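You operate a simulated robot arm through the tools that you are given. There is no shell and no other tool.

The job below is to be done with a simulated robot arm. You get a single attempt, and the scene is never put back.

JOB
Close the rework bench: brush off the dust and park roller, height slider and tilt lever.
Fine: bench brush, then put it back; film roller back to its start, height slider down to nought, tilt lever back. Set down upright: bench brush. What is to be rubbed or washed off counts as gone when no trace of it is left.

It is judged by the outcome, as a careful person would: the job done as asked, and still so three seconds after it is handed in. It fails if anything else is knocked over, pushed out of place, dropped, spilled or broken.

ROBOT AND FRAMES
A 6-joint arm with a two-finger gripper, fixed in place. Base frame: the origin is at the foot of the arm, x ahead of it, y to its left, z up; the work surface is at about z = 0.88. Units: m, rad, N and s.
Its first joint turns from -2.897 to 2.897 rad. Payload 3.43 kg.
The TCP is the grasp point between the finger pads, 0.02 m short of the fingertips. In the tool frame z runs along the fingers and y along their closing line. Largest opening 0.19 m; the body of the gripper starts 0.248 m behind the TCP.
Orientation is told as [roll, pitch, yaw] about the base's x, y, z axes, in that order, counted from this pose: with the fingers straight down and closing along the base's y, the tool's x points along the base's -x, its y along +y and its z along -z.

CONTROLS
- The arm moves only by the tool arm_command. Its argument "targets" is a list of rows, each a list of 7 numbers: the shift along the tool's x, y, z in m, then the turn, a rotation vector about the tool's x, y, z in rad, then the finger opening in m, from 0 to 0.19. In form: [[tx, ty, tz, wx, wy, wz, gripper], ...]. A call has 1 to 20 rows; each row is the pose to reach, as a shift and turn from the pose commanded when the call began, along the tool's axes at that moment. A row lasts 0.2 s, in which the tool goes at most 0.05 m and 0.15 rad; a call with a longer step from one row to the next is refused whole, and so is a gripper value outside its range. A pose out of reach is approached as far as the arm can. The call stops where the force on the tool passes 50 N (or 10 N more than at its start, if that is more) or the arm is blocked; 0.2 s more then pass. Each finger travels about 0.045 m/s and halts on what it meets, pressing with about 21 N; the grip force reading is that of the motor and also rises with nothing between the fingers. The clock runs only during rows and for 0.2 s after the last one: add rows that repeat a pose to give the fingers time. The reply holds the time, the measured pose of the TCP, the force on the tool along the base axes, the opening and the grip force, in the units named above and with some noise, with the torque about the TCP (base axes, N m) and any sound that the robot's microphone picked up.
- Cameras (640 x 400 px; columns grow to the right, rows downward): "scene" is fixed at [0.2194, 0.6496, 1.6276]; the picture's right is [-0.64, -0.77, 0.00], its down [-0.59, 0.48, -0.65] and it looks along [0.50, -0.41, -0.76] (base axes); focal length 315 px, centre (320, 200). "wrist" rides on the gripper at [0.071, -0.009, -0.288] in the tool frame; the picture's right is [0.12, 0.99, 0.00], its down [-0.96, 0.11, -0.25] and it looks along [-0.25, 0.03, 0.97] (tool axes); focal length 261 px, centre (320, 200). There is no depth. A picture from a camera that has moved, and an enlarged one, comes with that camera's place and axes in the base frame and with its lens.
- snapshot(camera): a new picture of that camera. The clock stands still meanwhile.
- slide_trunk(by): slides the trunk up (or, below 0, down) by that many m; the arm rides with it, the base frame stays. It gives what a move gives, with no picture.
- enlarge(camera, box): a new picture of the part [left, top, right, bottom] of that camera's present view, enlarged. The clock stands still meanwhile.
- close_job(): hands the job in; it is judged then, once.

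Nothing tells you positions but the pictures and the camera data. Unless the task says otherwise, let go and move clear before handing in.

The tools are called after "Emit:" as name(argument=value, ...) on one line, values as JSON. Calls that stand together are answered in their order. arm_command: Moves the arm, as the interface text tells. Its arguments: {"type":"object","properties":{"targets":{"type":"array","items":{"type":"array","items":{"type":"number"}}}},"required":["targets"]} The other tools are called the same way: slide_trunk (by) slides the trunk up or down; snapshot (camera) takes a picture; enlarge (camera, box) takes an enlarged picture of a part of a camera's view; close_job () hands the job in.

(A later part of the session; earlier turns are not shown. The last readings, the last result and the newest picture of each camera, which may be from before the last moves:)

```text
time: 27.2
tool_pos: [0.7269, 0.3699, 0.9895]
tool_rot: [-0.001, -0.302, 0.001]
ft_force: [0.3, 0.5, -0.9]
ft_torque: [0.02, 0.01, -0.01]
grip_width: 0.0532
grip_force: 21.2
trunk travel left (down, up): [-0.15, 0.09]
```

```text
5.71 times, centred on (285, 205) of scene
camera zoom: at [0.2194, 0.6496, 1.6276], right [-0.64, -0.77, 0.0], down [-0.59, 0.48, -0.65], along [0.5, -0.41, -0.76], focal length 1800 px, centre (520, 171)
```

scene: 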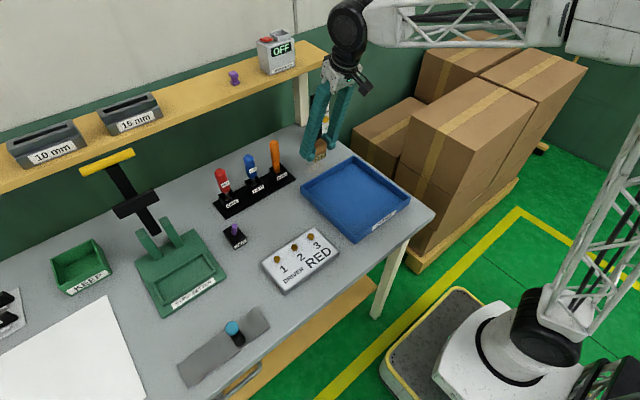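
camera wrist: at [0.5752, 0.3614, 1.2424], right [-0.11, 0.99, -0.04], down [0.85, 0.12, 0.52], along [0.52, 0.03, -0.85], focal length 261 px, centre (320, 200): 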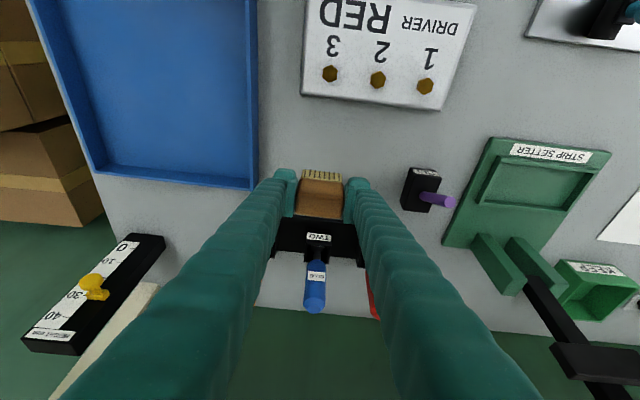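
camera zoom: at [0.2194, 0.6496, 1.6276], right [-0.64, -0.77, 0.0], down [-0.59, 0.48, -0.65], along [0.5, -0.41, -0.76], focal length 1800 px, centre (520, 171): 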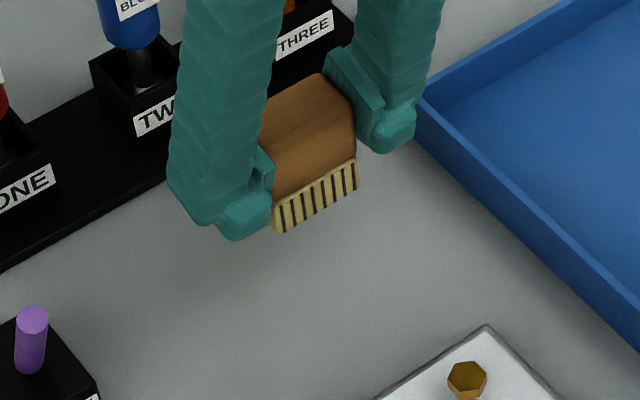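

The dust area looks clear. I'll check it closely in the wrist view while I still hold the brush.

Emit:
enlarge(camera="wrist", box=[140, 175, 270, 255])

Emit:
enlarge(camera="wrist", box=[170, 180, 240, 230])

```text
4.92 times, centred on (205, 215) of wrist
camera zoom: at [0.5752, 0.3614, 1.2424], right [-0.11, 0.99, -0.04], down [0.85, 0.12, 0.52], along [0.52, 0.03, -0.85], focal length 1283 px, centre (886, 126)
```

zoom: 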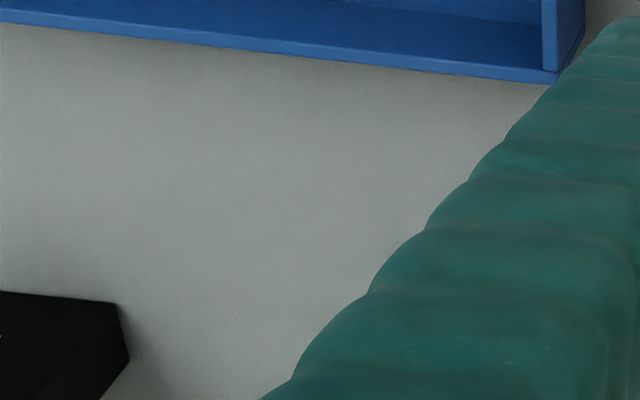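

```text
8.00 times, centred on (205, 205) of wrist
camera zoom: at [0.5752, 0.3614, 1.2424], right [-0.11, 0.99, -0.04], down [0.85, 0.12, 0.52], along [0.52, 0.03, -0.85], focal length 2085 px, centre (1240, 160)
```

zoom: 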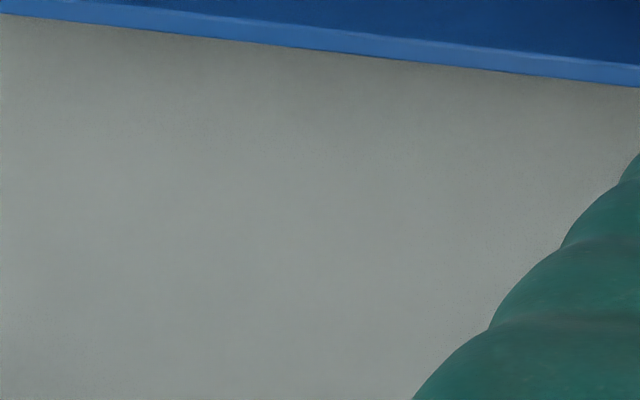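

No trace is left there. Before putting the brush back, I'll scan the rest of the bench for any other dust.

Emit:
enlarge(camera="scene", box=[0, 250, 180, 400])

Emit:
enlarge(camera="scene", box=[150, 210, 310, 330])

Emit:
enlarge(camera="scene", box=[290, 150, 440, 260])

Emit:
enlarge(camera="scene", box=[40, 150, 260, 280])

```text
2.67 times, centred on (90, 325) of scene
camera zoom: at [0.2194, 0.6496, 1.6276], right [-0.64, -0.77, 0.0], down [-0.59, 0.48, -0.65], along [0.5, -0.41, -0.76], focal length 840 px, centre (933, -133)
```

zoom: 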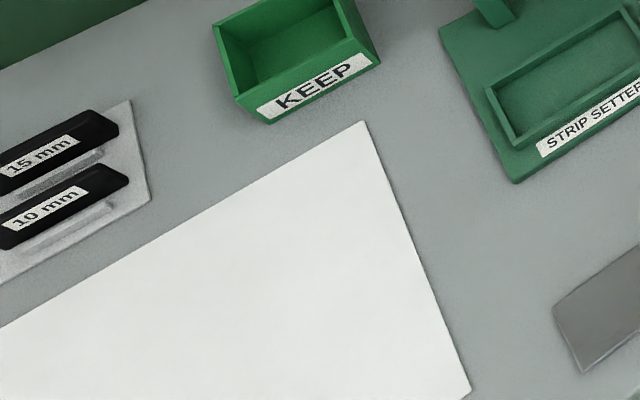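

```text
3.33 times, centred on (230, 270) of scene
camera zoom: at [0.2194, 0.6496, 1.6276], right [-0.64, -0.77, 0.0], down [-0.59, 0.48, -0.65], along [0.5, -0.41, -0.76], focal length 1050 px, centre (620, -33)
```

zoom: 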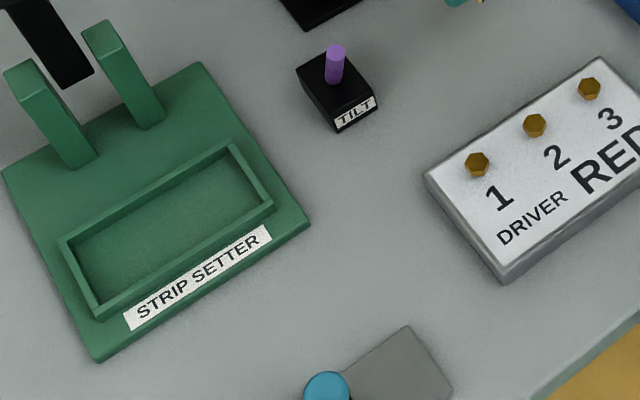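

```text
3.64 times, centred on (365, 205) of scene
camera zoom: at [0.2194, 0.6496, 1.6276], right [-0.64, -0.77, 0.0], down [-0.59, 0.48, -0.65], along [0.5, -0.41, -0.76], focal length 1146 px, centre (156, 182)
```

zoom: 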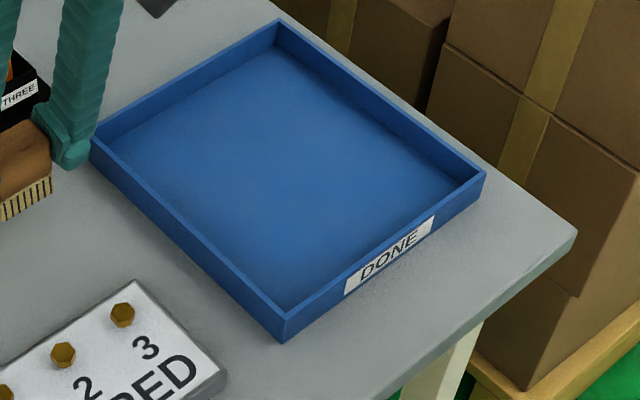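

```text
2.91 times, centred on (150, 215) of scene
camera zoom: at [0.2194, 0.6496, 1.6276], right [-0.64, -0.77, 0.0], down [-0.59, 0.48, -0.65], along [0.5, -0.41, -0.76], focal length 917 px, centre (814, 156)
```

zoom: 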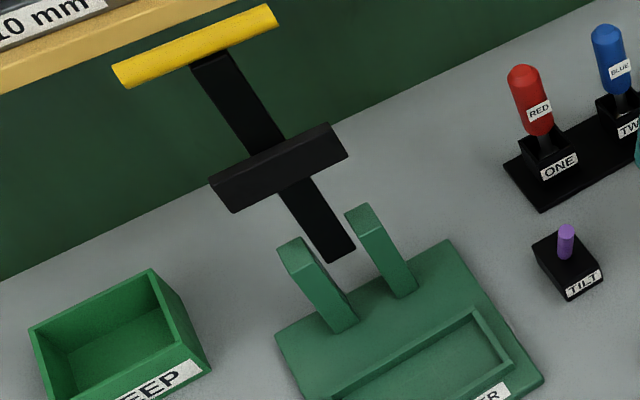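

There is no other dust. Now I'll set the brush down where it stood.

Emit:
arm_command(targets=[[0.0059, 0, 0.0191, 0, 0, 0, 0.02], [0.0104, 0, 0.0334, 0, 0, 0, 0.02], [0.0133, 0, 0.043, 0, 0, 0, 0.02], [0.0154, 0, 0.0497, 0, 0, 0, 0.02], [0.0168, 0, 0.0545, 0, 0, 0, 0.02], [0.0175, 0, 0.0568, 0, 0, 0, 0.02], [0.0175, 0, 0.0568, 0, 0, 0, 0.02]])

Emit:
enlarge(camera="scene", box=[240, 170, 330, 240])

```text
time: 28.8
tool_pos: [0.7272, 0.3701, 0.9292]
tool_rot: [0.0, -0.301, 0.0]
ft_force: [-0.3, 0.0, -1.8]
ft_torque: [0.04, 0.01, 0.01]
grip_width: 0.053
grip_force: 21.4
trunk travel left (down, up): [-0.15, 0.09]
```

```text
5.71 times, centred on (285, 205) of scene
camera zoom: at [0.2194, 0.6496, 1.6276], right [-0.64, -0.77, 0.0], down [-0.59, 0.48, -0.65], along [0.5, -0.41, -0.76], focal length 1800 px, centre (520, 171)
```

zoom: 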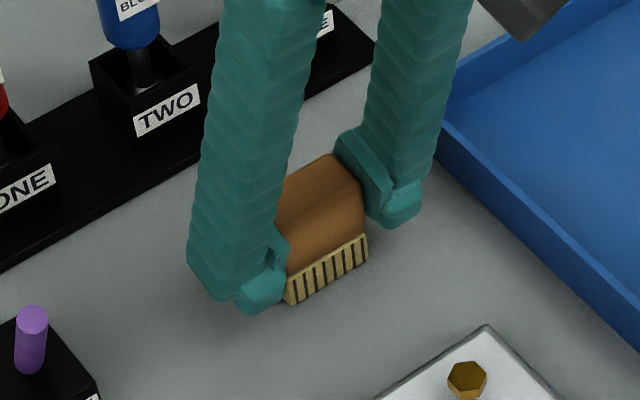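

It is a hair above the surface. I'll lower it about 1 mm more to touch.

Emit:
arm_command(targets=[[0.0002, 0, 0.0005, 0, 0, 0, 0.02], [0.0003, 0, 0.001, 0, 0, 0, 0.02], [0.0003, 0, 0.001, 0, 0, 0, 0.02]])

```text
time: 29.6
tool_pos: [0.7275, 0.369, 0.9289]
tool_rot: [0.001, -0.3, 0.001]
ft_force: [0.5, -1.6, -0.6]
ft_torque: [0.0, 0.03, -0.04]
grip_width: 0.0534
grip_force: 20.4
trunk travel left (down, up): [-0.15, 0.09]
```

Emit:
arm_command(targets=[[0.0002, 0, 0.0006, 0, 0, 0, 0.02], [0.0004, 0, 0.0012, 0, 0, 0, 0.02], [0.0004, 0, 0.0012, 0, 0, 0, 0.02]])

```text
time: 30.4
tool_pos: [0.7254, 0.3695, 0.9288]
tool_rot: [0.0, -0.3, -0.001]
ft_force: [0.3, -0.3, -1.1]
ft_torque: [0.01, 0.0, 0.0]
grip_width: 0.0531
grip_force: 21.2
trunk travel left (down, up): [-0.15, 0.09]
```

Emit:
arm_command(targets=[[0.0002, 0, 0.0006, 0, 0, 0, 0.02], [0.0004, 0, 0.0012, 0, 0, 0, 0.02], [0.0004, 0, 0.0012, 0, 0, 0, 0.02]])

```text
time: 31.2
tool_pos: [0.7273, 0.3699, 0.9271]
tool_rot: [-0.002, -0.301, -0.001]
ft_force: [-0.6, -1.2, 6.5]
ft_torque: [-0.03, 0.05, -0.01]
grip_width: 0.0529
grip_force: 21.2
trunk travel left (down, up): [-0.15, 0.09]
```

Contact is confirmed at about 6.5 N. I'll ease off slightly and open the fingers.

Emit:
arm_command(targets=[[-0.0002, 0, -0.0006, 0, 0, 0, 0.02], [-0.0002, 0, -0.0006, 0, 0, 0, 0.06], [-0.0002, 0, -0.0006, 0, 0, 0, 0.075], [-0.0002, 0, -0.0006, 0, 0, 0, 0.09], [-0.0002, 0, -0.0006, 0, 0, 0, 0.11], [-0.0002, 0, -0.0006, 0, 0, 0, 0.11]])

Emit:
enlarge(camera="scene", box=[240, 170, 330, 240])

```text
time: 32.6
tool_pos: [0.7264, 0.37, 0.9276]
tool_rot: [-0.001, -0.3, -0.001]
ft_force: [-0.4, 0.3, -0.2]
ft_torque: [0.0, -0.01, 0.0]
grip_width: 0.1101
grip_force: 0.1
trunk travel left (down, up): [-0.15, 0.09]
```

```text
5.71 times, centred on (285, 205) of scene
camera zoom: at [0.2194, 0.6496, 1.6276], right [-0.64, -0.77, 0.0], down [-0.59, 0.48, -0.65], along [0.5, -0.41, -0.76], focal length 1800 px, centre (520, 171)
```

zoom: 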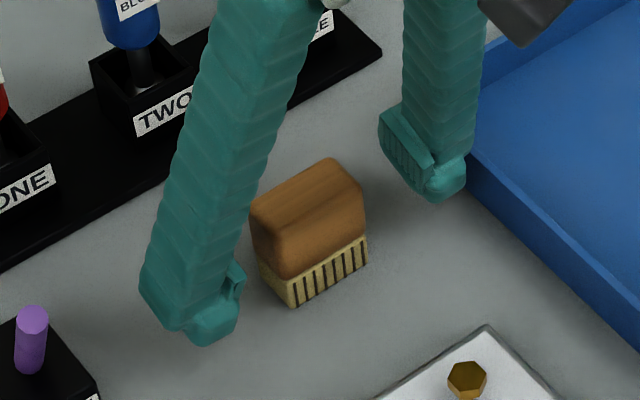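

The brush stands upright in its original spot. Next I'll lift clear and go in front of the height slider with the fingers closed.

Emit:
arm_command(targets=[[-0.0118, 0, -0.0382, 0, 0, 0, 0.11], [-0.0236, 0, -0.0764, 0, 0, 0, 0.11], [-0.0355, 0, -0.1146, 0, 0, 0, 0.11], [-0.0473, 0, -0.1528, 0, 0, 0, 0.11], [-0.0564, -0.036, -0.1513, 0, 0, 0, 0.09], [-0.0655, -0.072, -0.1498, 0, 0, 0, 0.07], [-0.0746, -0.108, -0.1483, 0, 0, 0, 0.05], [-0.0837, -0.144, -0.1468, 0, 0, 0, 0.03], [-0.0927, -0.18, -0.1453, 0, 0, 0, 0.01], [-0.1018, -0.216, -0.1438, 0, 0, 0, 0.0], [-0.1109, -0.252, -0.1423, 0, 0, 0, 0.0], [-0.12, -0.288, -0.1408, 0, 0, 0, 0.0], [-0.12, -0.288, -0.1408, 0, 0, 0, 0.0]])

Emit:
snapshot(camera="wrist")

Emit:
snapshot(camera="scene")

Emit:
enlarge(camera="scene", box=[280, 80, 360, 150])

```text
time: 35.4
tool_pos: [0.8013, 0.0814, 1.0976]
tool_rot: [0.0, -0.301, 0.003]
ft_force: [-0.1, -0.1, 0.5]
ft_torque: [-0.02, 0.0, -0.03]
grip_width: 0.0004
grip_force: 21.4
trunk travel left (down, up): [-0.15, 0.09]
```

```text
taken
camera wrist: at [0.6495, 0.0726, 1.3507], right [-0.11, 0.99, -0.03], down [0.85, 0.12, 0.52], along [0.52, 0.03, -0.85], focal length 261 px, centre (320, 200)
```

wrist: 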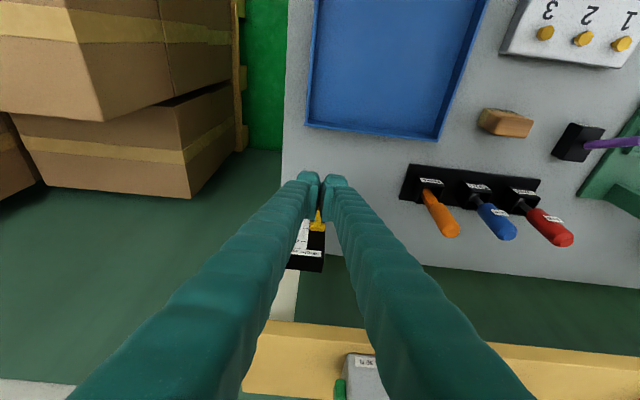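

```text
taken
```

scene: 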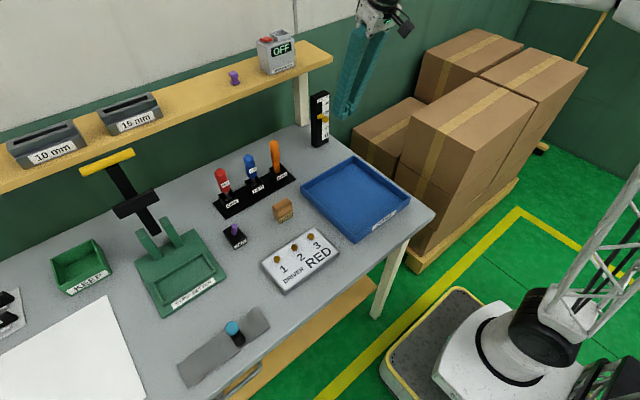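

```text
5.71 times, centred on (320, 115) of scene
camera zoom: at [0.2194, 0.6496, 1.6276], right [-0.64, -0.77, 0.0], down [-0.59, 0.48, -0.65], along [0.5, -0.41, -0.76], focal length 1800 px, centre (320, 686)
```

zoom: 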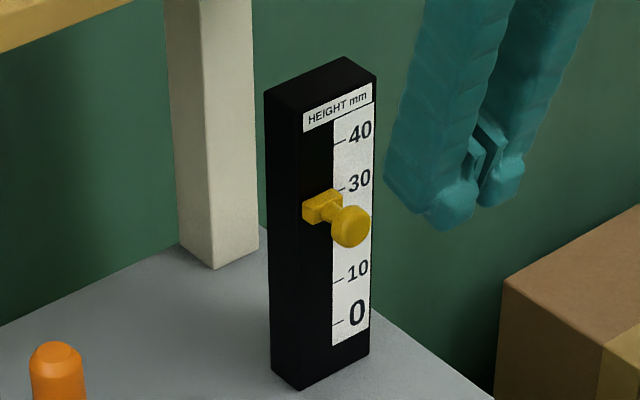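

The slider knob is near (0.88, 0.085, 1.013), reading about 30, and the 0 mark is near z ≈ 0.916. I'll place the closed fingertips just above the knob.

Emit:
arm_command(targets=[[-0.0198, 0.001, 0.0061, 0, 0, 0, 0.0], [-0.0396, 0.002, 0.0123, 0, 0, 0, 0.0], [-0.0594, 0.003, 0.0216, 0, 0, 0, 0.0], [-0.0594, 0.003, 0.0383, 0, 0, 0, 0.0], [-0.0594, 0.003, 0.055, 0, 0, 0, 0.0], [-0.0594, 0.003, 0.055, 0, 0, 0, 0.0]])

Emit:
snapshot(camera="wrist")

Emit:
enlarge(camera="scene", box=[280, 70, 360, 150])

```text
time: 36.8
tool_pos: [0.8729, 0.0846, 1.0615]
tool_rot: [0.002, -0.3, 0.0]
ft_force: [-0.3, 0.4, 0.1]
ft_torque: [0.01, -0.05, 0.05]
grip_width: 0.0
grip_force: 21.2
trunk travel left (down, up): [-0.15, 0.09]
```

```text
taken
camera wrist: at [0.7221, 0.0756, 1.3158], right [-0.11, 0.99, -0.03], down [0.85, 0.12, 0.52], along [0.52, 0.03, -0.85], focal length 261 px, centre (320, 200)
```

wrist: 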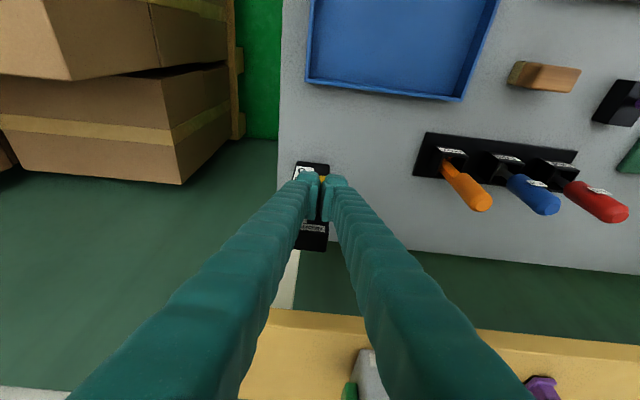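

```text
5.00 times, centred on (320, 110) of scene
camera zoom: at [0.2194, 0.6496, 1.6276], right [-0.64, -0.77, 0.0], down [-0.59, 0.48, -0.65], along [0.5, -0.41, -0.76], focal length 1576 px, centre (320, 650)
```

zoom: 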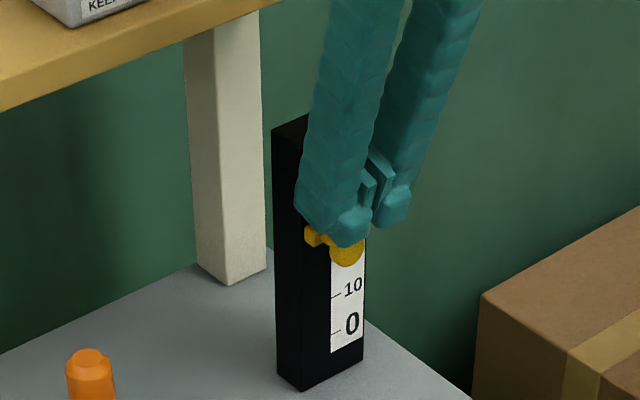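

The fingertips are right above the knob. I'll push down gently and watch the force.

Emit:
arm_command(targets=[[0.0015, 0.002, 0.0048, 0, 0, 0, 0.0], [0.003, 0.002, 0.0096, 0, 0, 0, 0.0], [0.0044, 0.002, 0.0143, 0, 0, 0, 0.0], [0.0059, 0.002, 0.0191, 0, 0, 0, 0.0], [0.0074, 0.002, 0.0239, 0, 0, 0, 0.0], [0.0089, 0.002, 0.0287, 0, 0, 0, 0.0], [0.0104, 0.002, 0.0334, 0, 0, 0, 0.0], [0.0118, 0.002, 0.0382, 0, 0, 0, 0.0]])

Emit:
enlarge(camera="scene", box=[280, 70, 360, 150])

```text
time: 38.6
tool_pos: [0.8736, 0.086, 1.0222]
tool_rot: [0.001, -0.301, 0.0]
ft_force: [0.2, 0.5, -0.7]
ft_torque: [-0.02, 0.02, -0.03]
grip_width: 0.0
grip_force: 21.1
trunk travel left (down, up): [-0.15, 0.09]
```

```text
5.00 times, centred on (320, 110) of scene
camera zoom: at [0.2194, 0.6496, 1.6276], right [-0.64, -0.77, 0.0], down [-0.59, 0.48, -0.65], along [0.5, -0.41, -0.76], focal length 1576 px, centre (320, 650)
```

zoom: 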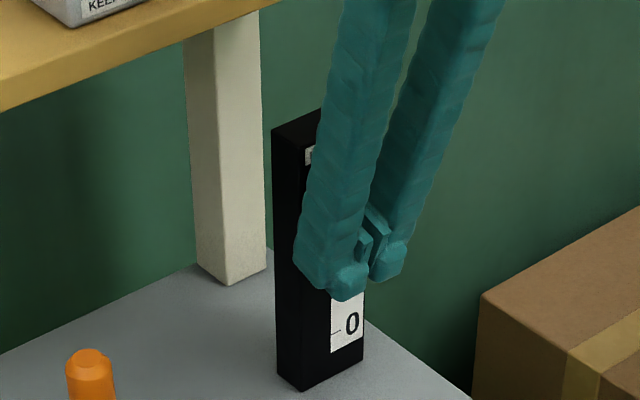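

Emit:
enlarge(camera="wrist", box=[280, 140, 360, 220])

Emit:
enlarge(camera="scene", box=[300, 95, 340, 135])

```text
5.00 times, centred on (320, 180) of wrist
camera zoom: at [0.7215, 0.0775, 1.2755], right [-0.11, 0.99, -0.03], down [0.85, 0.12, 0.52], along [0.52, 0.03, -0.85], focal length 1303 px, centre (320, 300)
```

zoom: 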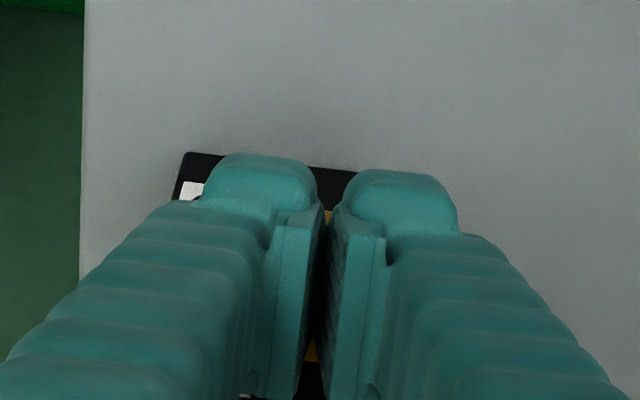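

```text
10.00 times, centred on (320, 115) of scene
camera zoom: at [0.2194, 0.6496, 1.6276], right [-0.64, -0.77, 0.0], down [-0.59, 0.48, -0.65], along [0.5, -0.41, -0.76], focal length 3151 px, centre (320, 1050)
```

zoom: 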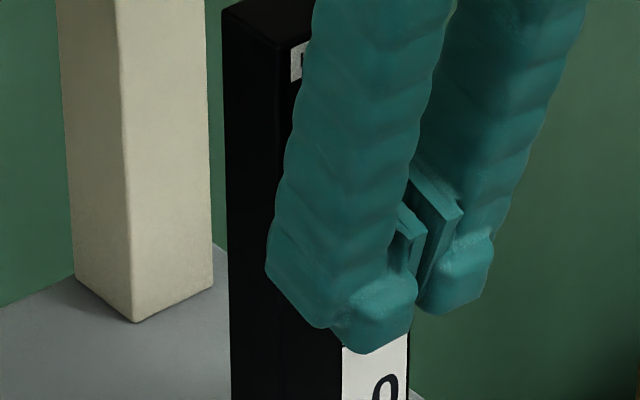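

The knob is moving down with the fingertips at almost no resistance. I'll continue down to the 0 mark.

Emit:
arm_command(targets=[[0.0021, 0, 0.0067, 0, 0, 0, 0.0], [0.0041, 0, 0.0134, 0, 0, 0, 0.0], [0.0062, 0, 0.0201, 0, 0, 0, 0.0], [0.0083, 0, 0.0267, 0, 0, 0, 0.0], [0.0103, 0, 0.0334, 0, 0, 0, 0.0], [0.0124, 0, 0.0401, 0, 0, 0, 0.0], [0.0145, 0, 0.0468, 0, 0, 0, 0.0], [0.0165, 0, 0.0535, 0, 0, 0, 0.0], [0.0186, 0, 0.0602, 0, 0, 0, 0.0], [0.0201, 0, 0.0649, 0, 0, 0, 0.0], [0.0213, 0, 0.0688, 0, 0, 0, 0.0], [0.0222, 0, 0.0716, 0, 0, 0, 0.0], [0.0228, 0, 0.0736, 0, 0, 0, 0.0]])

Emit:
enlarge(camera="scene", box=[280, 80, 360, 150])

```text
time: 41.4
tool_pos: [0.8739, 0.0845, 0.9463]
tool_rot: [0.0, -0.3, 0.0]
ft_force: [-0.2, -2.7, 17.0]
ft_torque: [-0.08, 0.01, 0.02]
grip_width: 0.0061
grip_force: 34.6
trunk travel left (down, up): [-0.15, 0.09]
```

```text
5.71 times, centred on (320, 115) of scene
camera zoom: at [0.2194, 0.6496, 1.6276], right [-0.64, -0.77, 0.0], down [-0.59, 0.48, -0.65], along [0.5, -0.41, -0.76], focal length 1800 px, centre (320, 686)
```

zoom: 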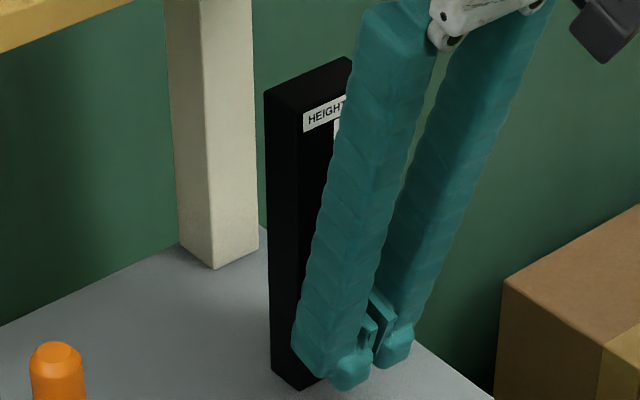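

The end stop is reached at 17 N. I'll lift off, back away and check the reading.

Emit:
arm_command(targets=[[-0.003, 0, -0.0096, 0, 0, 0, 0.0], [-0.0059, 0, -0.0191, 0, 0, 0, 0.0], [-0.0118, 0, -0.0382, 0, 0, 0, 0.0], [-0.0236, 0, -0.0764, 0, 0, 0, 0.0], [-0.0355, 0, -0.1146, 0, 0, 0, 0.0], [-0.0069, 0, -0.1235, 0, 0, 0, 0.0], [0.0218, 0, -0.1323, 0, 0, 0, 0.0], [0.0505, 0, -0.1412, 0, 0, 0, 0.0], [0.0505, 0, -0.1412, 0, 0, 0, 0.0]])

Emit:
enlarge(camera="scene", box=[280, 80, 360, 150])

Emit:
snapshot(camera="wrist")

```text
time: 43.4
tool_pos: [0.7831, 0.0854, 1.0658]
tool_rot: [0.0, -0.301, 0.001]
ft_force: [0.1, 1.3, -0.1]
ft_torque: [0.03, -0.05, 0.0]
grip_width: 0.0001
grip_force: 34.5
trunk travel left (down, up): [-0.15, 0.09]
```

```text
5.71 times, centred on (320, 115) of scene
camera zoom: at [0.2194, 0.6496, 1.6276], right [-0.64, -0.77, 0.0], down [-0.59, 0.48, -0.65], along [0.5, -0.41, -0.76], focal length 1800 px, centre (320, 686)
```

zoom: 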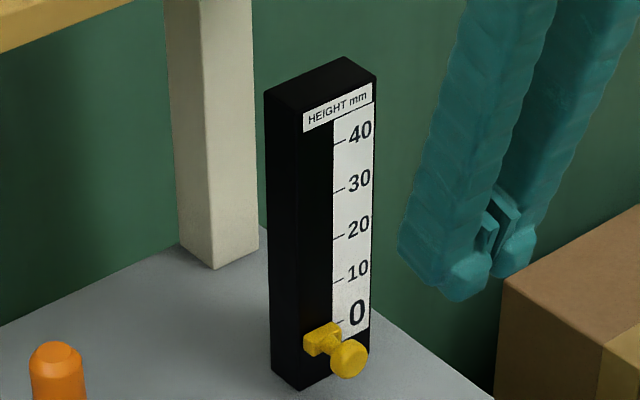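

```text
taken
camera wrist: at [0.6315, 0.0772, 1.3188], right [-0.11, 0.99, -0.03], down [0.85, 0.12, 0.52], along [0.52, 0.03, -0.85], focal length 261 px, centre (320, 200)
```

wrist: 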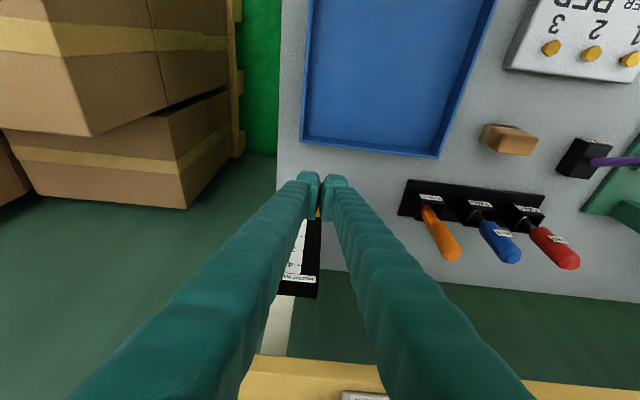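

The slider sits at 0 against its stop. I'll take another look at the dust area, which is fully visible now, and then head to the tilt lever.

Emit:
enlarge(camera="scene", box=[285, 145, 345, 185])

Emit:
enlarge(camera="wrist", box=[320, 140, 420, 210])

Emit:
enlarge(camera="scene", box=[215, 190, 305, 250])

```text
10.00 times, centred on (315, 165) of scene
camera zoom: at [0.2194, 0.6496, 1.6276], right [-0.64, -0.77, 0.0], down [-0.59, 0.48, -0.65], along [0.5, -0.41, -0.76], focal length 3151 px, centre (370, 550)
```

zoom: 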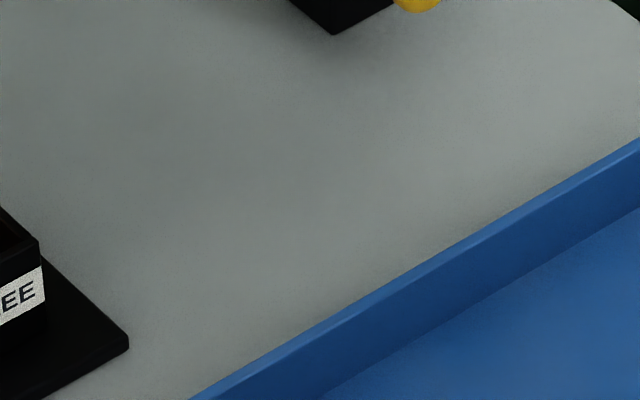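

```text
5.71 times, centred on (370, 175) of wrist
camera zoom: at [0.6315, 0.0772, 1.3188], right [-0.11, 0.99, -0.03], down [0.85, 0.12, 0.52], along [0.52, 0.03, -0.85], focal length 1489 px, centre (34, 343)
```

zoom: 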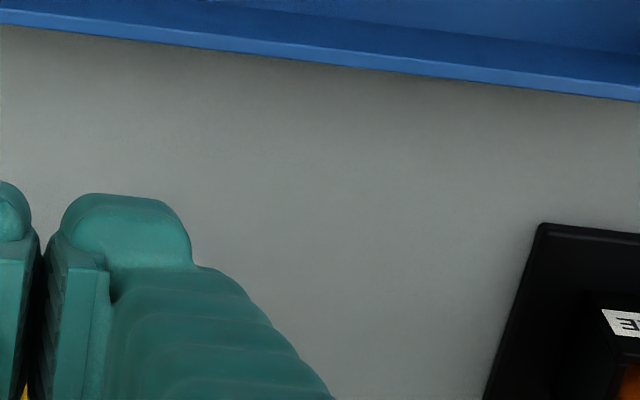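

```text
6.67 times, centred on (260, 220) of scene
camera zoom: at [0.2194, 0.6496, 1.6276], right [-0.64, -0.77, 0.0], down [-0.59, 0.48, -0.65], along [0.5, -0.41, -0.76], focal length 2101 px, centre (720, 67)
```

zoom: 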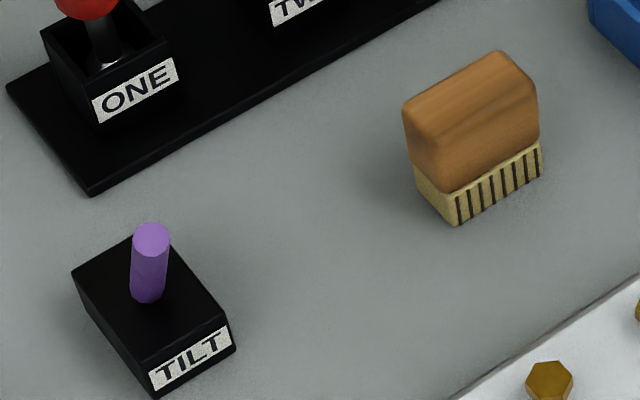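

The dust is completely gone and the brush is upright. Next is the tilt lever: its box is centred near (0.75, 0.52) and the lever leans toward the robot, so I'll bring the closed fingers in front of it with the tool vertical.

Emit:
arm_command(targets=[[0.0102, 0.0396, -0.005, 0, 0.0273, 0, 0.0], [0.0203, 0.0793, -0.0101, 0, 0.0545, 0, 0.0], [0.0304, 0.1189, -0.0151, 0, 0.0818, 0, 0.0], [0.0406, 0.1585, -0.0201, 0, 0.1091, 0, 0.0], [0.0507, 0.1982, -0.0252, 0, 0.1364, 0, 0.0], [0.0609, 0.2378, -0.0302, 0, 0.1636, 0, 0.0], [0.071, 0.2775, -0.0353, 0, 0.1909, 0, 0.0], [0.0812, 0.3171, -0.0403, 0, 0.2182, 0, 0.0], [0.0913, 0.3567, -0.0453, 0, 0.2455, 0, 0.0], [0.1015, 0.3964, -0.0504, 0, 0.2727, 0, 0.0], [0.1116, 0.436, -0.0554, 0, 0.3, 0, 0.0], [0.1116, 0.436, -0.0554, 0, 0.3, 0, 0.0]])

Emit:
snapshot(camera="wrist")

Emit:
enlarge(camera="scene", box=[200, 170, 290, 260])

```text
time: 46.0
tool_pos: [0.659, 0.5224, 1.0849]
tool_rot: [-0.001, 0.002, 0.0]
ft_force: [0.5, 0.3, 0.3]
ft_torque: [-0.03, 0.01, -0.04]
grip_width: 0.0003
grip_force: 34.3
trunk travel left (down, up): [-0.15, 0.09]
```

```text
taken
camera wrist: at [0.5898, 0.5137, 1.3725], right [-0.12, 0.99, 0.0], down [0.96, 0.12, 0.25], along [0.25, 0.03, -0.97], focal length 261 px, centre (320, 200)
```

wrist: 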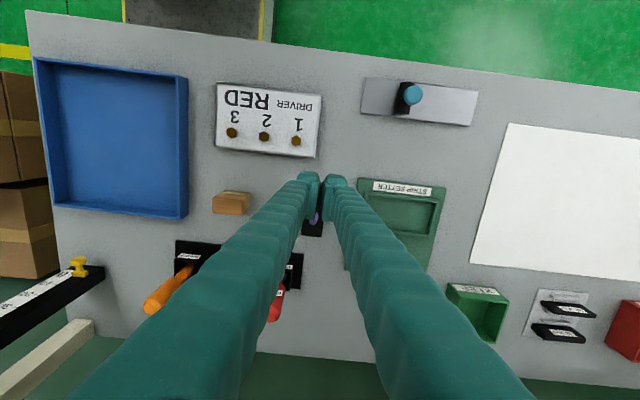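

```text
4.44 times, centred on (245, 215) of scene
camera zoom: at [0.2194, 0.6496, 1.6276], right [-0.64, -0.77, 0.0], down [-0.59, 0.48, -0.65], along [0.5, -0.41, -0.76], focal length 1400 px, centre (653, 133)
```

zoom: 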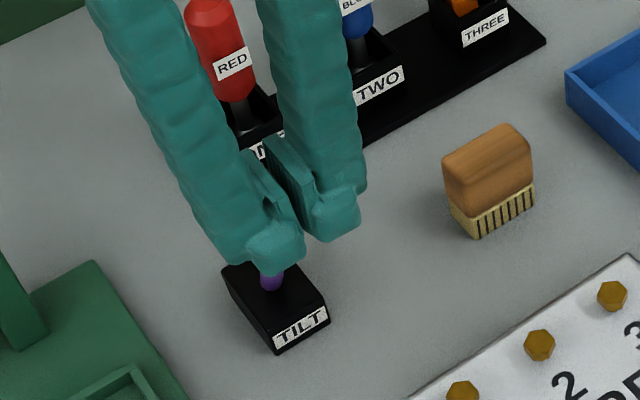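

Fingers are in front of the lever. I'll go down beside it to just above box height.

Emit:
arm_command(targets=[[0, -0.001, 0.03, 0, 0, 0, 0.0], [0, -0.001, 0.06, 0, 0, 0, 0.0], [0, -0.001, 0.09, 0, 0, 0, 0.0], [0, -0.001, 0.12, 0, 0, 0, 0.0], [0, -0.001, 0.12, 0, 0, 0, 0.0]])

Emit:
enlarge(camera="wrist", box=[270, 150, 370, 250])

Emit:
enlarge(camera="scene", box=[200, 180, 280, 260])

```text
time: 47.2
tool_pos: [0.6591, 0.5204, 0.964]
tool_rot: [0.001, -0.001, 0.002]
ft_force: [0.1, 0.2, -1.0]
ft_torque: [-0.02, 0.0, -0.03]
grip_width: 0.0
grip_force: 34.2
trunk travel left (down, up): [-0.15, 0.09]
```

```text
4.00 times, centred on (320, 200) of wrist
camera zoom: at [0.5903, 0.5119, 1.2523], right [-0.12, 0.99, 0.0], down [0.96, 0.12, 0.25], along [0.25, 0.03, -0.97], focal length 1043 px, centre (320, 200)
```

zoom: 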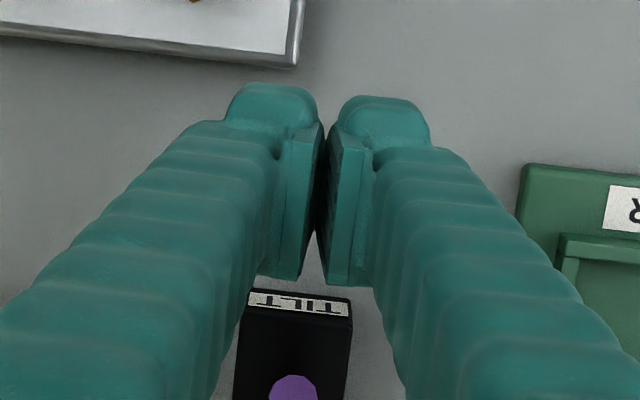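

```text
5.00 times, centred on (240, 220) of scene
camera zoom: at [0.2194, 0.6496, 1.6276], right [-0.64, -0.77, 0.0], down [-0.59, 0.48, -0.65], along [0.5, -0.41, -0.76], focal length 1576 px, centre (720, 100)
```

zoom: 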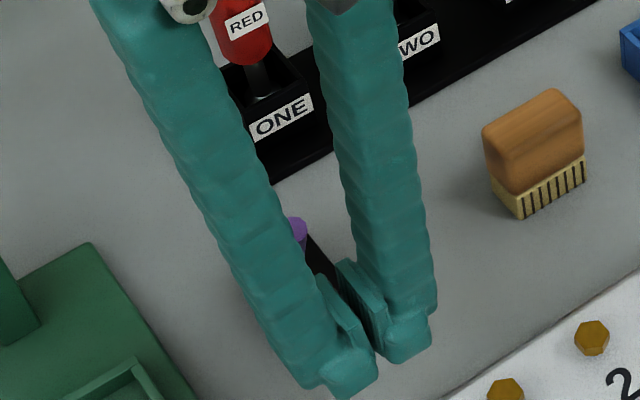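

The lever top is at (0.713, 0.520), lined up with the fingers. I'll push forward slowly to raise it.

Emit:
arm_command(targets=[[-0.01, 0, -0.004, 0, 0, 0, 0.0], [-0.02, 0, -0.004, 0, 0, 0, 0.0], [-0.026, 0, -0.004, 0, 0, 0, 0.0], [-0.031, 0, -0.004, 0, 0, 0, 0.0], [-0.036, 0, -0.004, 0, 0, 0, 0.0], [-0.041, 0, -0.004, 0, 0, 0, 0.0], [-0.046, 0, -0.004, 0, 0, 0, 0.0], [-0.046, 0, -0.004, 0, 0, 0, 0.0]])

Emit:
enlarge(camera="wrist", box=[270, 150, 370, 250])

Emit:
enlarge(camera="scene", box=[200, 180, 280, 260])

```text
time: 49.0
tool_pos: [0.7047, 0.5217, 0.9692]
tool_rot: [-0.002, 0.0, 0.002]
ft_force: [0.2, -0.1, -0.2]
ft_torque: [-0.01, 0.0, 0.03]
grip_width: 0.0
grip_force: 34.1
trunk travel left (down, up): [-0.15, 0.09]
```

```text
4.00 times, centred on (320, 200) of wrist
camera zoom: at [0.6359, 0.5131, 1.2561], right [-0.12, 0.99, 0.0], down [0.96, 0.12, 0.25], along [0.25, 0.03, -0.97], focal length 1043 px, centre (320, 200)
```

zoom: 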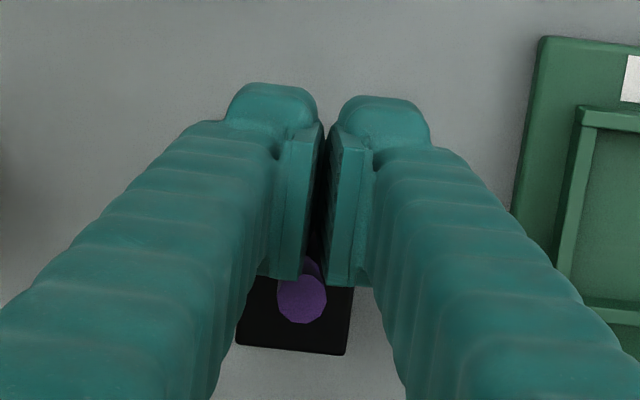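

```text
5.00 times, centred on (240, 220) of scene
camera zoom: at [0.2194, 0.6496, 1.6276], right [-0.64, -0.77, 0.0], down [-0.59, 0.48, -0.65], along [0.5, -0.41, -0.76], focal length 1576 px, centre (720, 100)
```

zoom: 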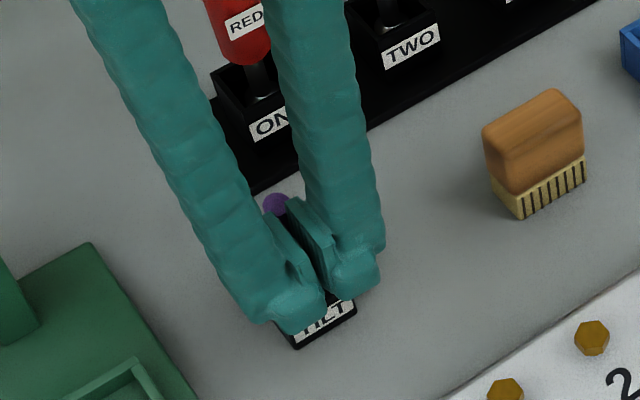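

The lever follows with little resistance. I'll keep pushing in small steps until it meets a stop.

Emit:
arm_command(targets=[[-0.004, 0, 0, 0, 0, 0, 0.0], [-0.008, 0, 0, 0, 0, 0, 0.0], [-0.012, 0, 0, 0, 0, 0, 0.0], [-0.016, 0, 0, 0, 0, 0, 0.0], [-0.02, 0, 0, 0, 0, 0, 0.0], [-0.02, 0, 0, 0, 0, 0, 0.0]])

Emit:
enlarge(camera="wrist", box=[270, 150, 370, 250])

Emit:
enlarge(camera="scene", box=[200, 180, 280, 260])

```text
time: 50.4
tool_pos: [0.725, 0.5214, 0.9684]
tool_rot: [0.0, 0.001, 0.0]
ft_force: [0.2, -0.3, 0.1]
ft_torque: [-0.02, -0.01, -0.01]
grip_width: 0.0001
grip_force: 34.7
trunk travel left (down, up): [-0.15, 0.09]
```

```text
4.00 times, centred on (320, 200) of wrist
camera zoom: at [0.6562, 0.5127, 1.256], right [-0.12, 0.99, 0.0], down [0.96, 0.12, 0.25], along [0.25, 0.03, -0.97], focal length 1043 px, centre (320, 200)
```

zoom: 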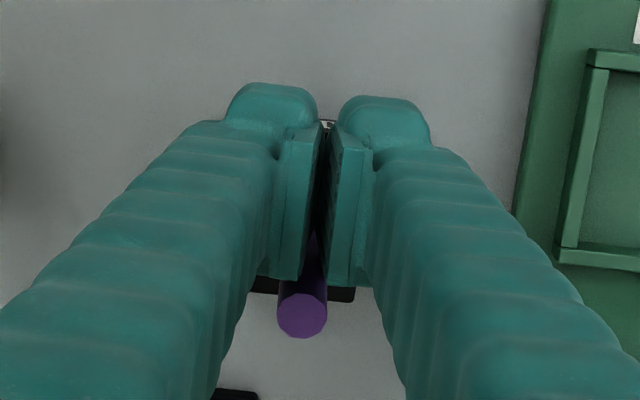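

```text
5.00 times, centred on (240, 220) of scene
camera zoom: at [0.2194, 0.6496, 1.6276], right [-0.64, -0.77, 0.0], down [-0.59, 0.48, -0.65], along [0.5, -0.41, -0.76], focal length 1576 px, centre (720, 100)
```

zoom: 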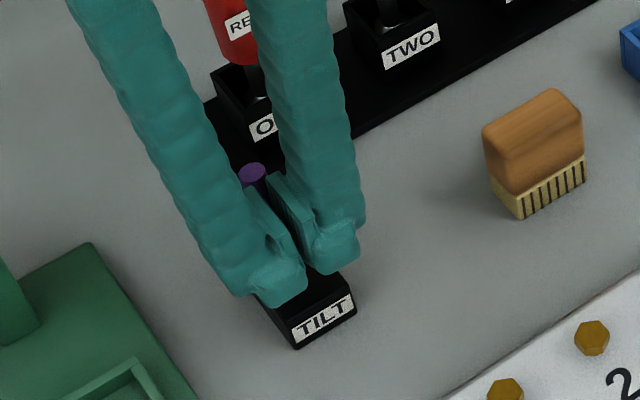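

The lever is now about upright and still moves freely, so there's no stop here. I'll continue in small steps to find its back stop.

Emit:
arm_command(targets=[[-0.004, 0, 0, 0, 0, 0, 0.0], [-0.008, 0, 0, 0, 0, 0, 0.0], [-0.012, 0, 0, 0, 0, 0, 0.0], [-0.015, 0, 0, 0, 0, 0, 0.0], [-0.015, 0, 0, 0, 0, 0, 0.0]])

Emit:
enlarge(camera="wrist", box=[270, 150, 370, 250])

Emit:
enlarge(camera="scene", box=[200, 180, 280, 260])

```text
time: 51.6
tool_pos: [0.7417, 0.5216, 0.9691]
tool_rot: [0.0, 0.0, 0.001]
ft_force: [-0.1, 0.2, -0.1]
ft_torque: [0.01, -0.01, -0.02]
grip_width: 0.0001
grip_force: 34.2
trunk travel left (down, up): [-0.15, 0.09]
```

```text
4.00 times, centred on (320, 200) of wrist
camera zoom: at [0.6714, 0.513, 1.2561], right [-0.12, 0.99, 0.0], down [0.96, 0.12, 0.25], along [0.25, 0.03, -0.97], focal length 1043 px, centre (320, 200)
```

zoom: 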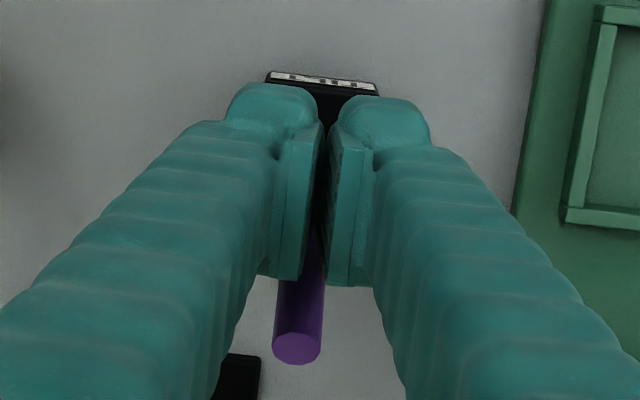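

```text
5.00 times, centred on (240, 220) of scene
camera zoom: at [0.2194, 0.6496, 1.6276], right [-0.64, -0.77, 0.0], down [-0.59, 0.48, -0.65], along [0.5, -0.41, -0.76], focal length 1576 px, centre (720, 100)
```

zoom: 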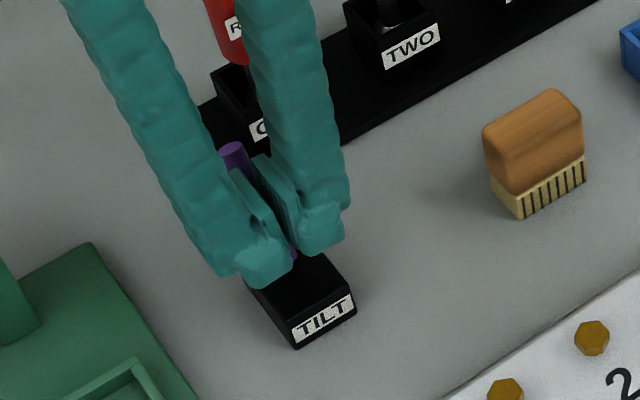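

The lever now leans back about 22° and still moves freely. I'll continue until it meets its back stop.

Emit:
arm_command(targets=[[-0.003, 0, 0, 0, 0, 0, 0.0], [-0.006, 0, 0, 0, 0, 0, 0.0], [-0.009, 0, 0, 0, 0, 0, 0.0], [-0.012, 0, 0, 0, 0, 0, 0.0], [-0.012, 0, 0, 0, 0, 0, 0.0]])

Emit:
enlarge(camera="wrist", box=[270, 150, 370, 250])

Emit:
enlarge(camera="scene", box=[200, 180, 280, 260])

```text
time: 52.6
tool_pos: [0.7475, 0.5205, 0.9716]
tool_rot: [-0.003, 0.006, 0.002]
ft_force: [-27.8, -3.4, 9.2]
ft_torque: [-0.09, 0.2, -0.13]
grip_width: 0.006
grip_force: 34.3
trunk travel left (down, up): [-0.15, 0.09]
stopped in row 5: the force on the tool passed its limit at 53 N (the readings are from after the stop); the commanded pose is now the measured one
```

```text
4.00 times, centred on (320, 200) of wrist
camera zoom: at [0.6798, 0.512, 1.2586], right [-0.12, 0.99, 0.0], down [0.96, 0.12, 0.24], along [0.24, 0.03, -0.97], focal length 1043 px, centre (320, 200)
```

zoom: 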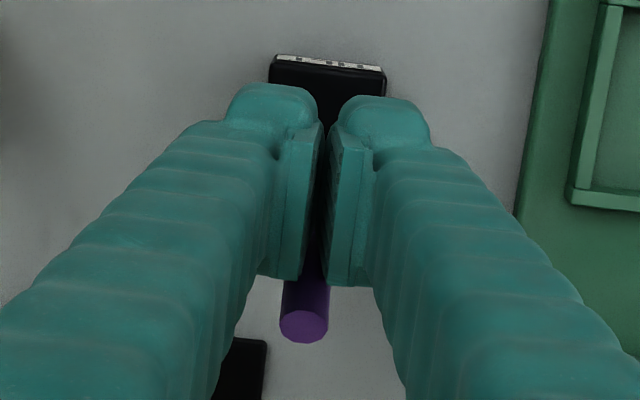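

```text
5.00 times, centred on (240, 220) of scene
camera zoom: at [0.2194, 0.6496, 1.6276], right [-0.64, -0.77, 0.0], down [-0.59, 0.48, -0.65], along [0.5, -0.41, -0.76], focal length 1576 px, centre (720, 100)
```

zoom: 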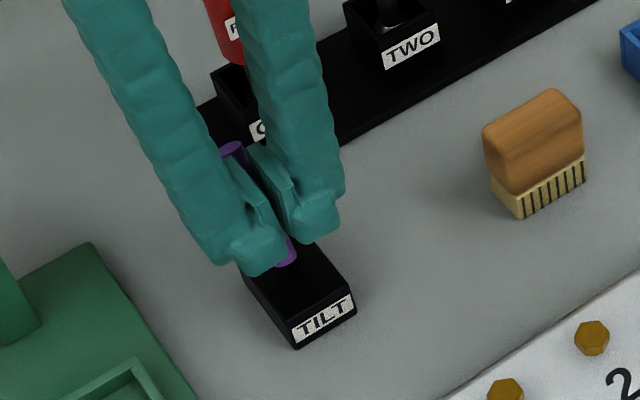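

The lever hit its back stop, now leaning back about 24°, whereas it started leaning forward. I'll back the fingers off, lift and check how it rests.

Emit:
arm_command(targets=[[0.01, 0, 0, 0, 0, 0, 0.0], [0.03, 0, 0, 0, 0, 0, 0.0], [0.06, 0, 0, 0, 0, 0, 0.0], [0.09, 0, -0.01, 0, 0, 0, 0.0], [0.1, 0, -0.05, 0, 0, 0, 0.0], [0.11, 0, -0.09, 0, 0, 0, 0.0], [0.12, 0, -0.13, 0, 0, 0, 0.0], [0.12, 0, -0.13, 0, 0, 0, 0.0]])

Emit:
snapshot(camera="wrist")

Emit:
enlarge(camera="scene", box=[215, 205, 265, 255])

```text
time: 54.5
tool_pos: [0.6328, 0.5191, 1.1005]
tool_rot: [-0.002, 0.004, 0.0]
ft_force: [0.5, 0.9, 0.1]
ft_torque: [-0.01, 0.0, 0.03]
grip_width: 0.0
grip_force: 34.5
trunk travel left (down, up): [-0.15, 0.09]
```

```text
taken
camera wrist: at [0.5637, 0.5114, 1.3881], right [-0.12, 0.99, 0.0], down [0.96, 0.12, 0.24], along [0.24, 0.03, -0.97], focal length 261 px, centre (320, 200)
```

wrist: 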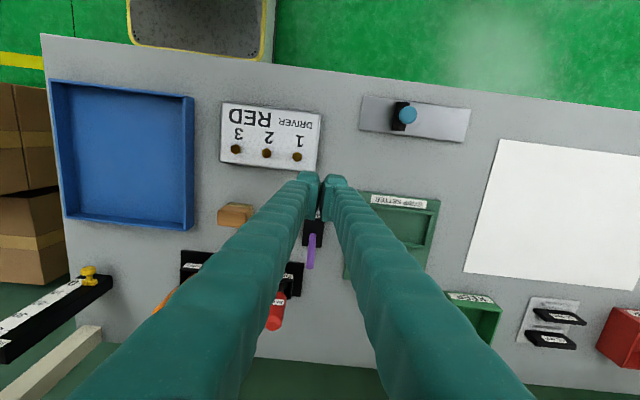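

```text
8.00 times, centred on (240, 230) of scene
camera zoom: at [0.2194, 0.6496, 1.6276], right [-0.64, -0.77, 0.0], down [-0.59, 0.48, -0.65], along [0.5, -0.41, -0.76], focal length 2521 px, centre (960, -40)
```

zoom: 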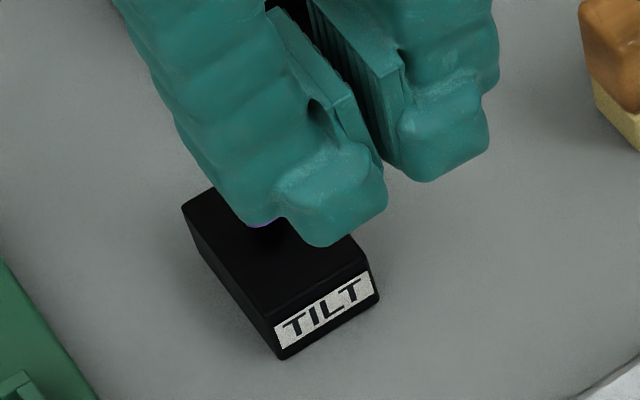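

The tilt box hasn't moved and the lever rests at its back stop. Next is the roller, whose knob is near (0.513, 0.650, 0.943). I'll position above it with the fingers open.

Emit:
arm_command(targets=[[0.024, 0.0262, 0.01, 0, 0, 0, 0.02], [0.048, 0.0524, 0.02, 0, 0, 0, 0.04], [0.072, 0.0786, 0.03, 0, 0, 0, 0.06], [0.096, 0.1048, 0.04, 0, 0, 0, 0.08], [0.12, 0.131, 0.05, 0, 0, 0, 0.08], [0.12, 0.131, 0.05, 0, 0, 0, 0.08], [0.12, 0.131, 0.05, 0, 0, 0, 0.08]])

Emit:
snapshot(camera="wrist")

Emit:
enlarge(camera="scene", box=[215, 200, 265, 250])

Emit:
enlarge(camera="scene", box=[160, 280, 300, 400])

```text
time: 56.0
tool_pos: [0.5093, 0.6526, 1.0495]
tool_rot: [-0.001, 0.004, 0.001]
ft_force: [-0.1, -0.1, 0.0]
ft_torque: [-0.01, 0.02, 0.03]
grip_width: 0.0799
grip_force: 0.2
trunk travel left (down, up): [-0.15, 0.09]
```

```text
taken
camera wrist: at [0.4421, 0.6441, 1.3375], right [-0.12, 0.99, 0.0], down [0.96, 0.12, 0.24], along [0.24, 0.03, -0.97], focal length 261 px, centre (320, 200)
```

wrist: 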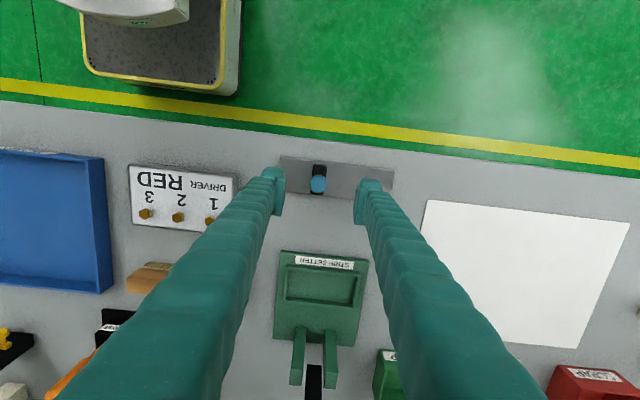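

```text
8.00 times, centred on (240, 225) of scene
camera zoom: at [0.2194, 0.6496, 1.6276], right [-0.64, -0.77, 0.0], down [-0.59, 0.48, -0.65], along [0.5, -0.41, -0.76], focal length 2521 px, centre (960, 0)
```

zoom: 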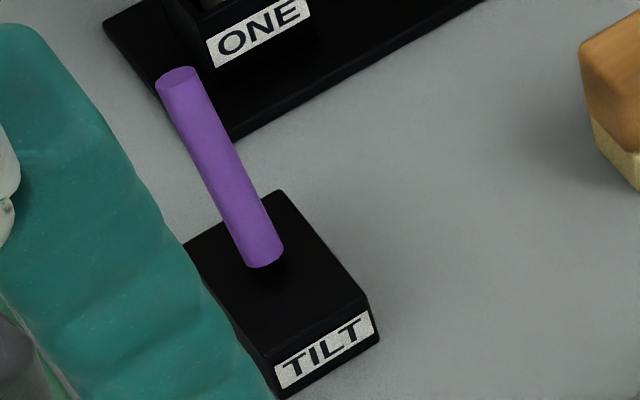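

```text
3.33 times, centred on (230, 340) of scene
camera zoom: at [0.2194, 0.6496, 1.6276], right [-0.64, -0.77, 0.0], down [-0.59, 0.48, -0.65], along [0.5, -0.41, -0.76], focal length 1050 px, centre (620, -267)
```

zoom: 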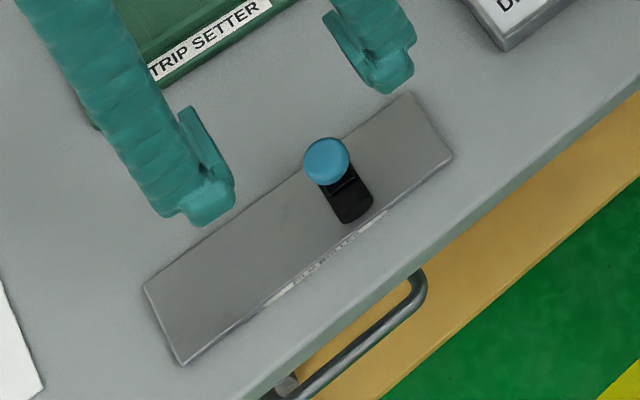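

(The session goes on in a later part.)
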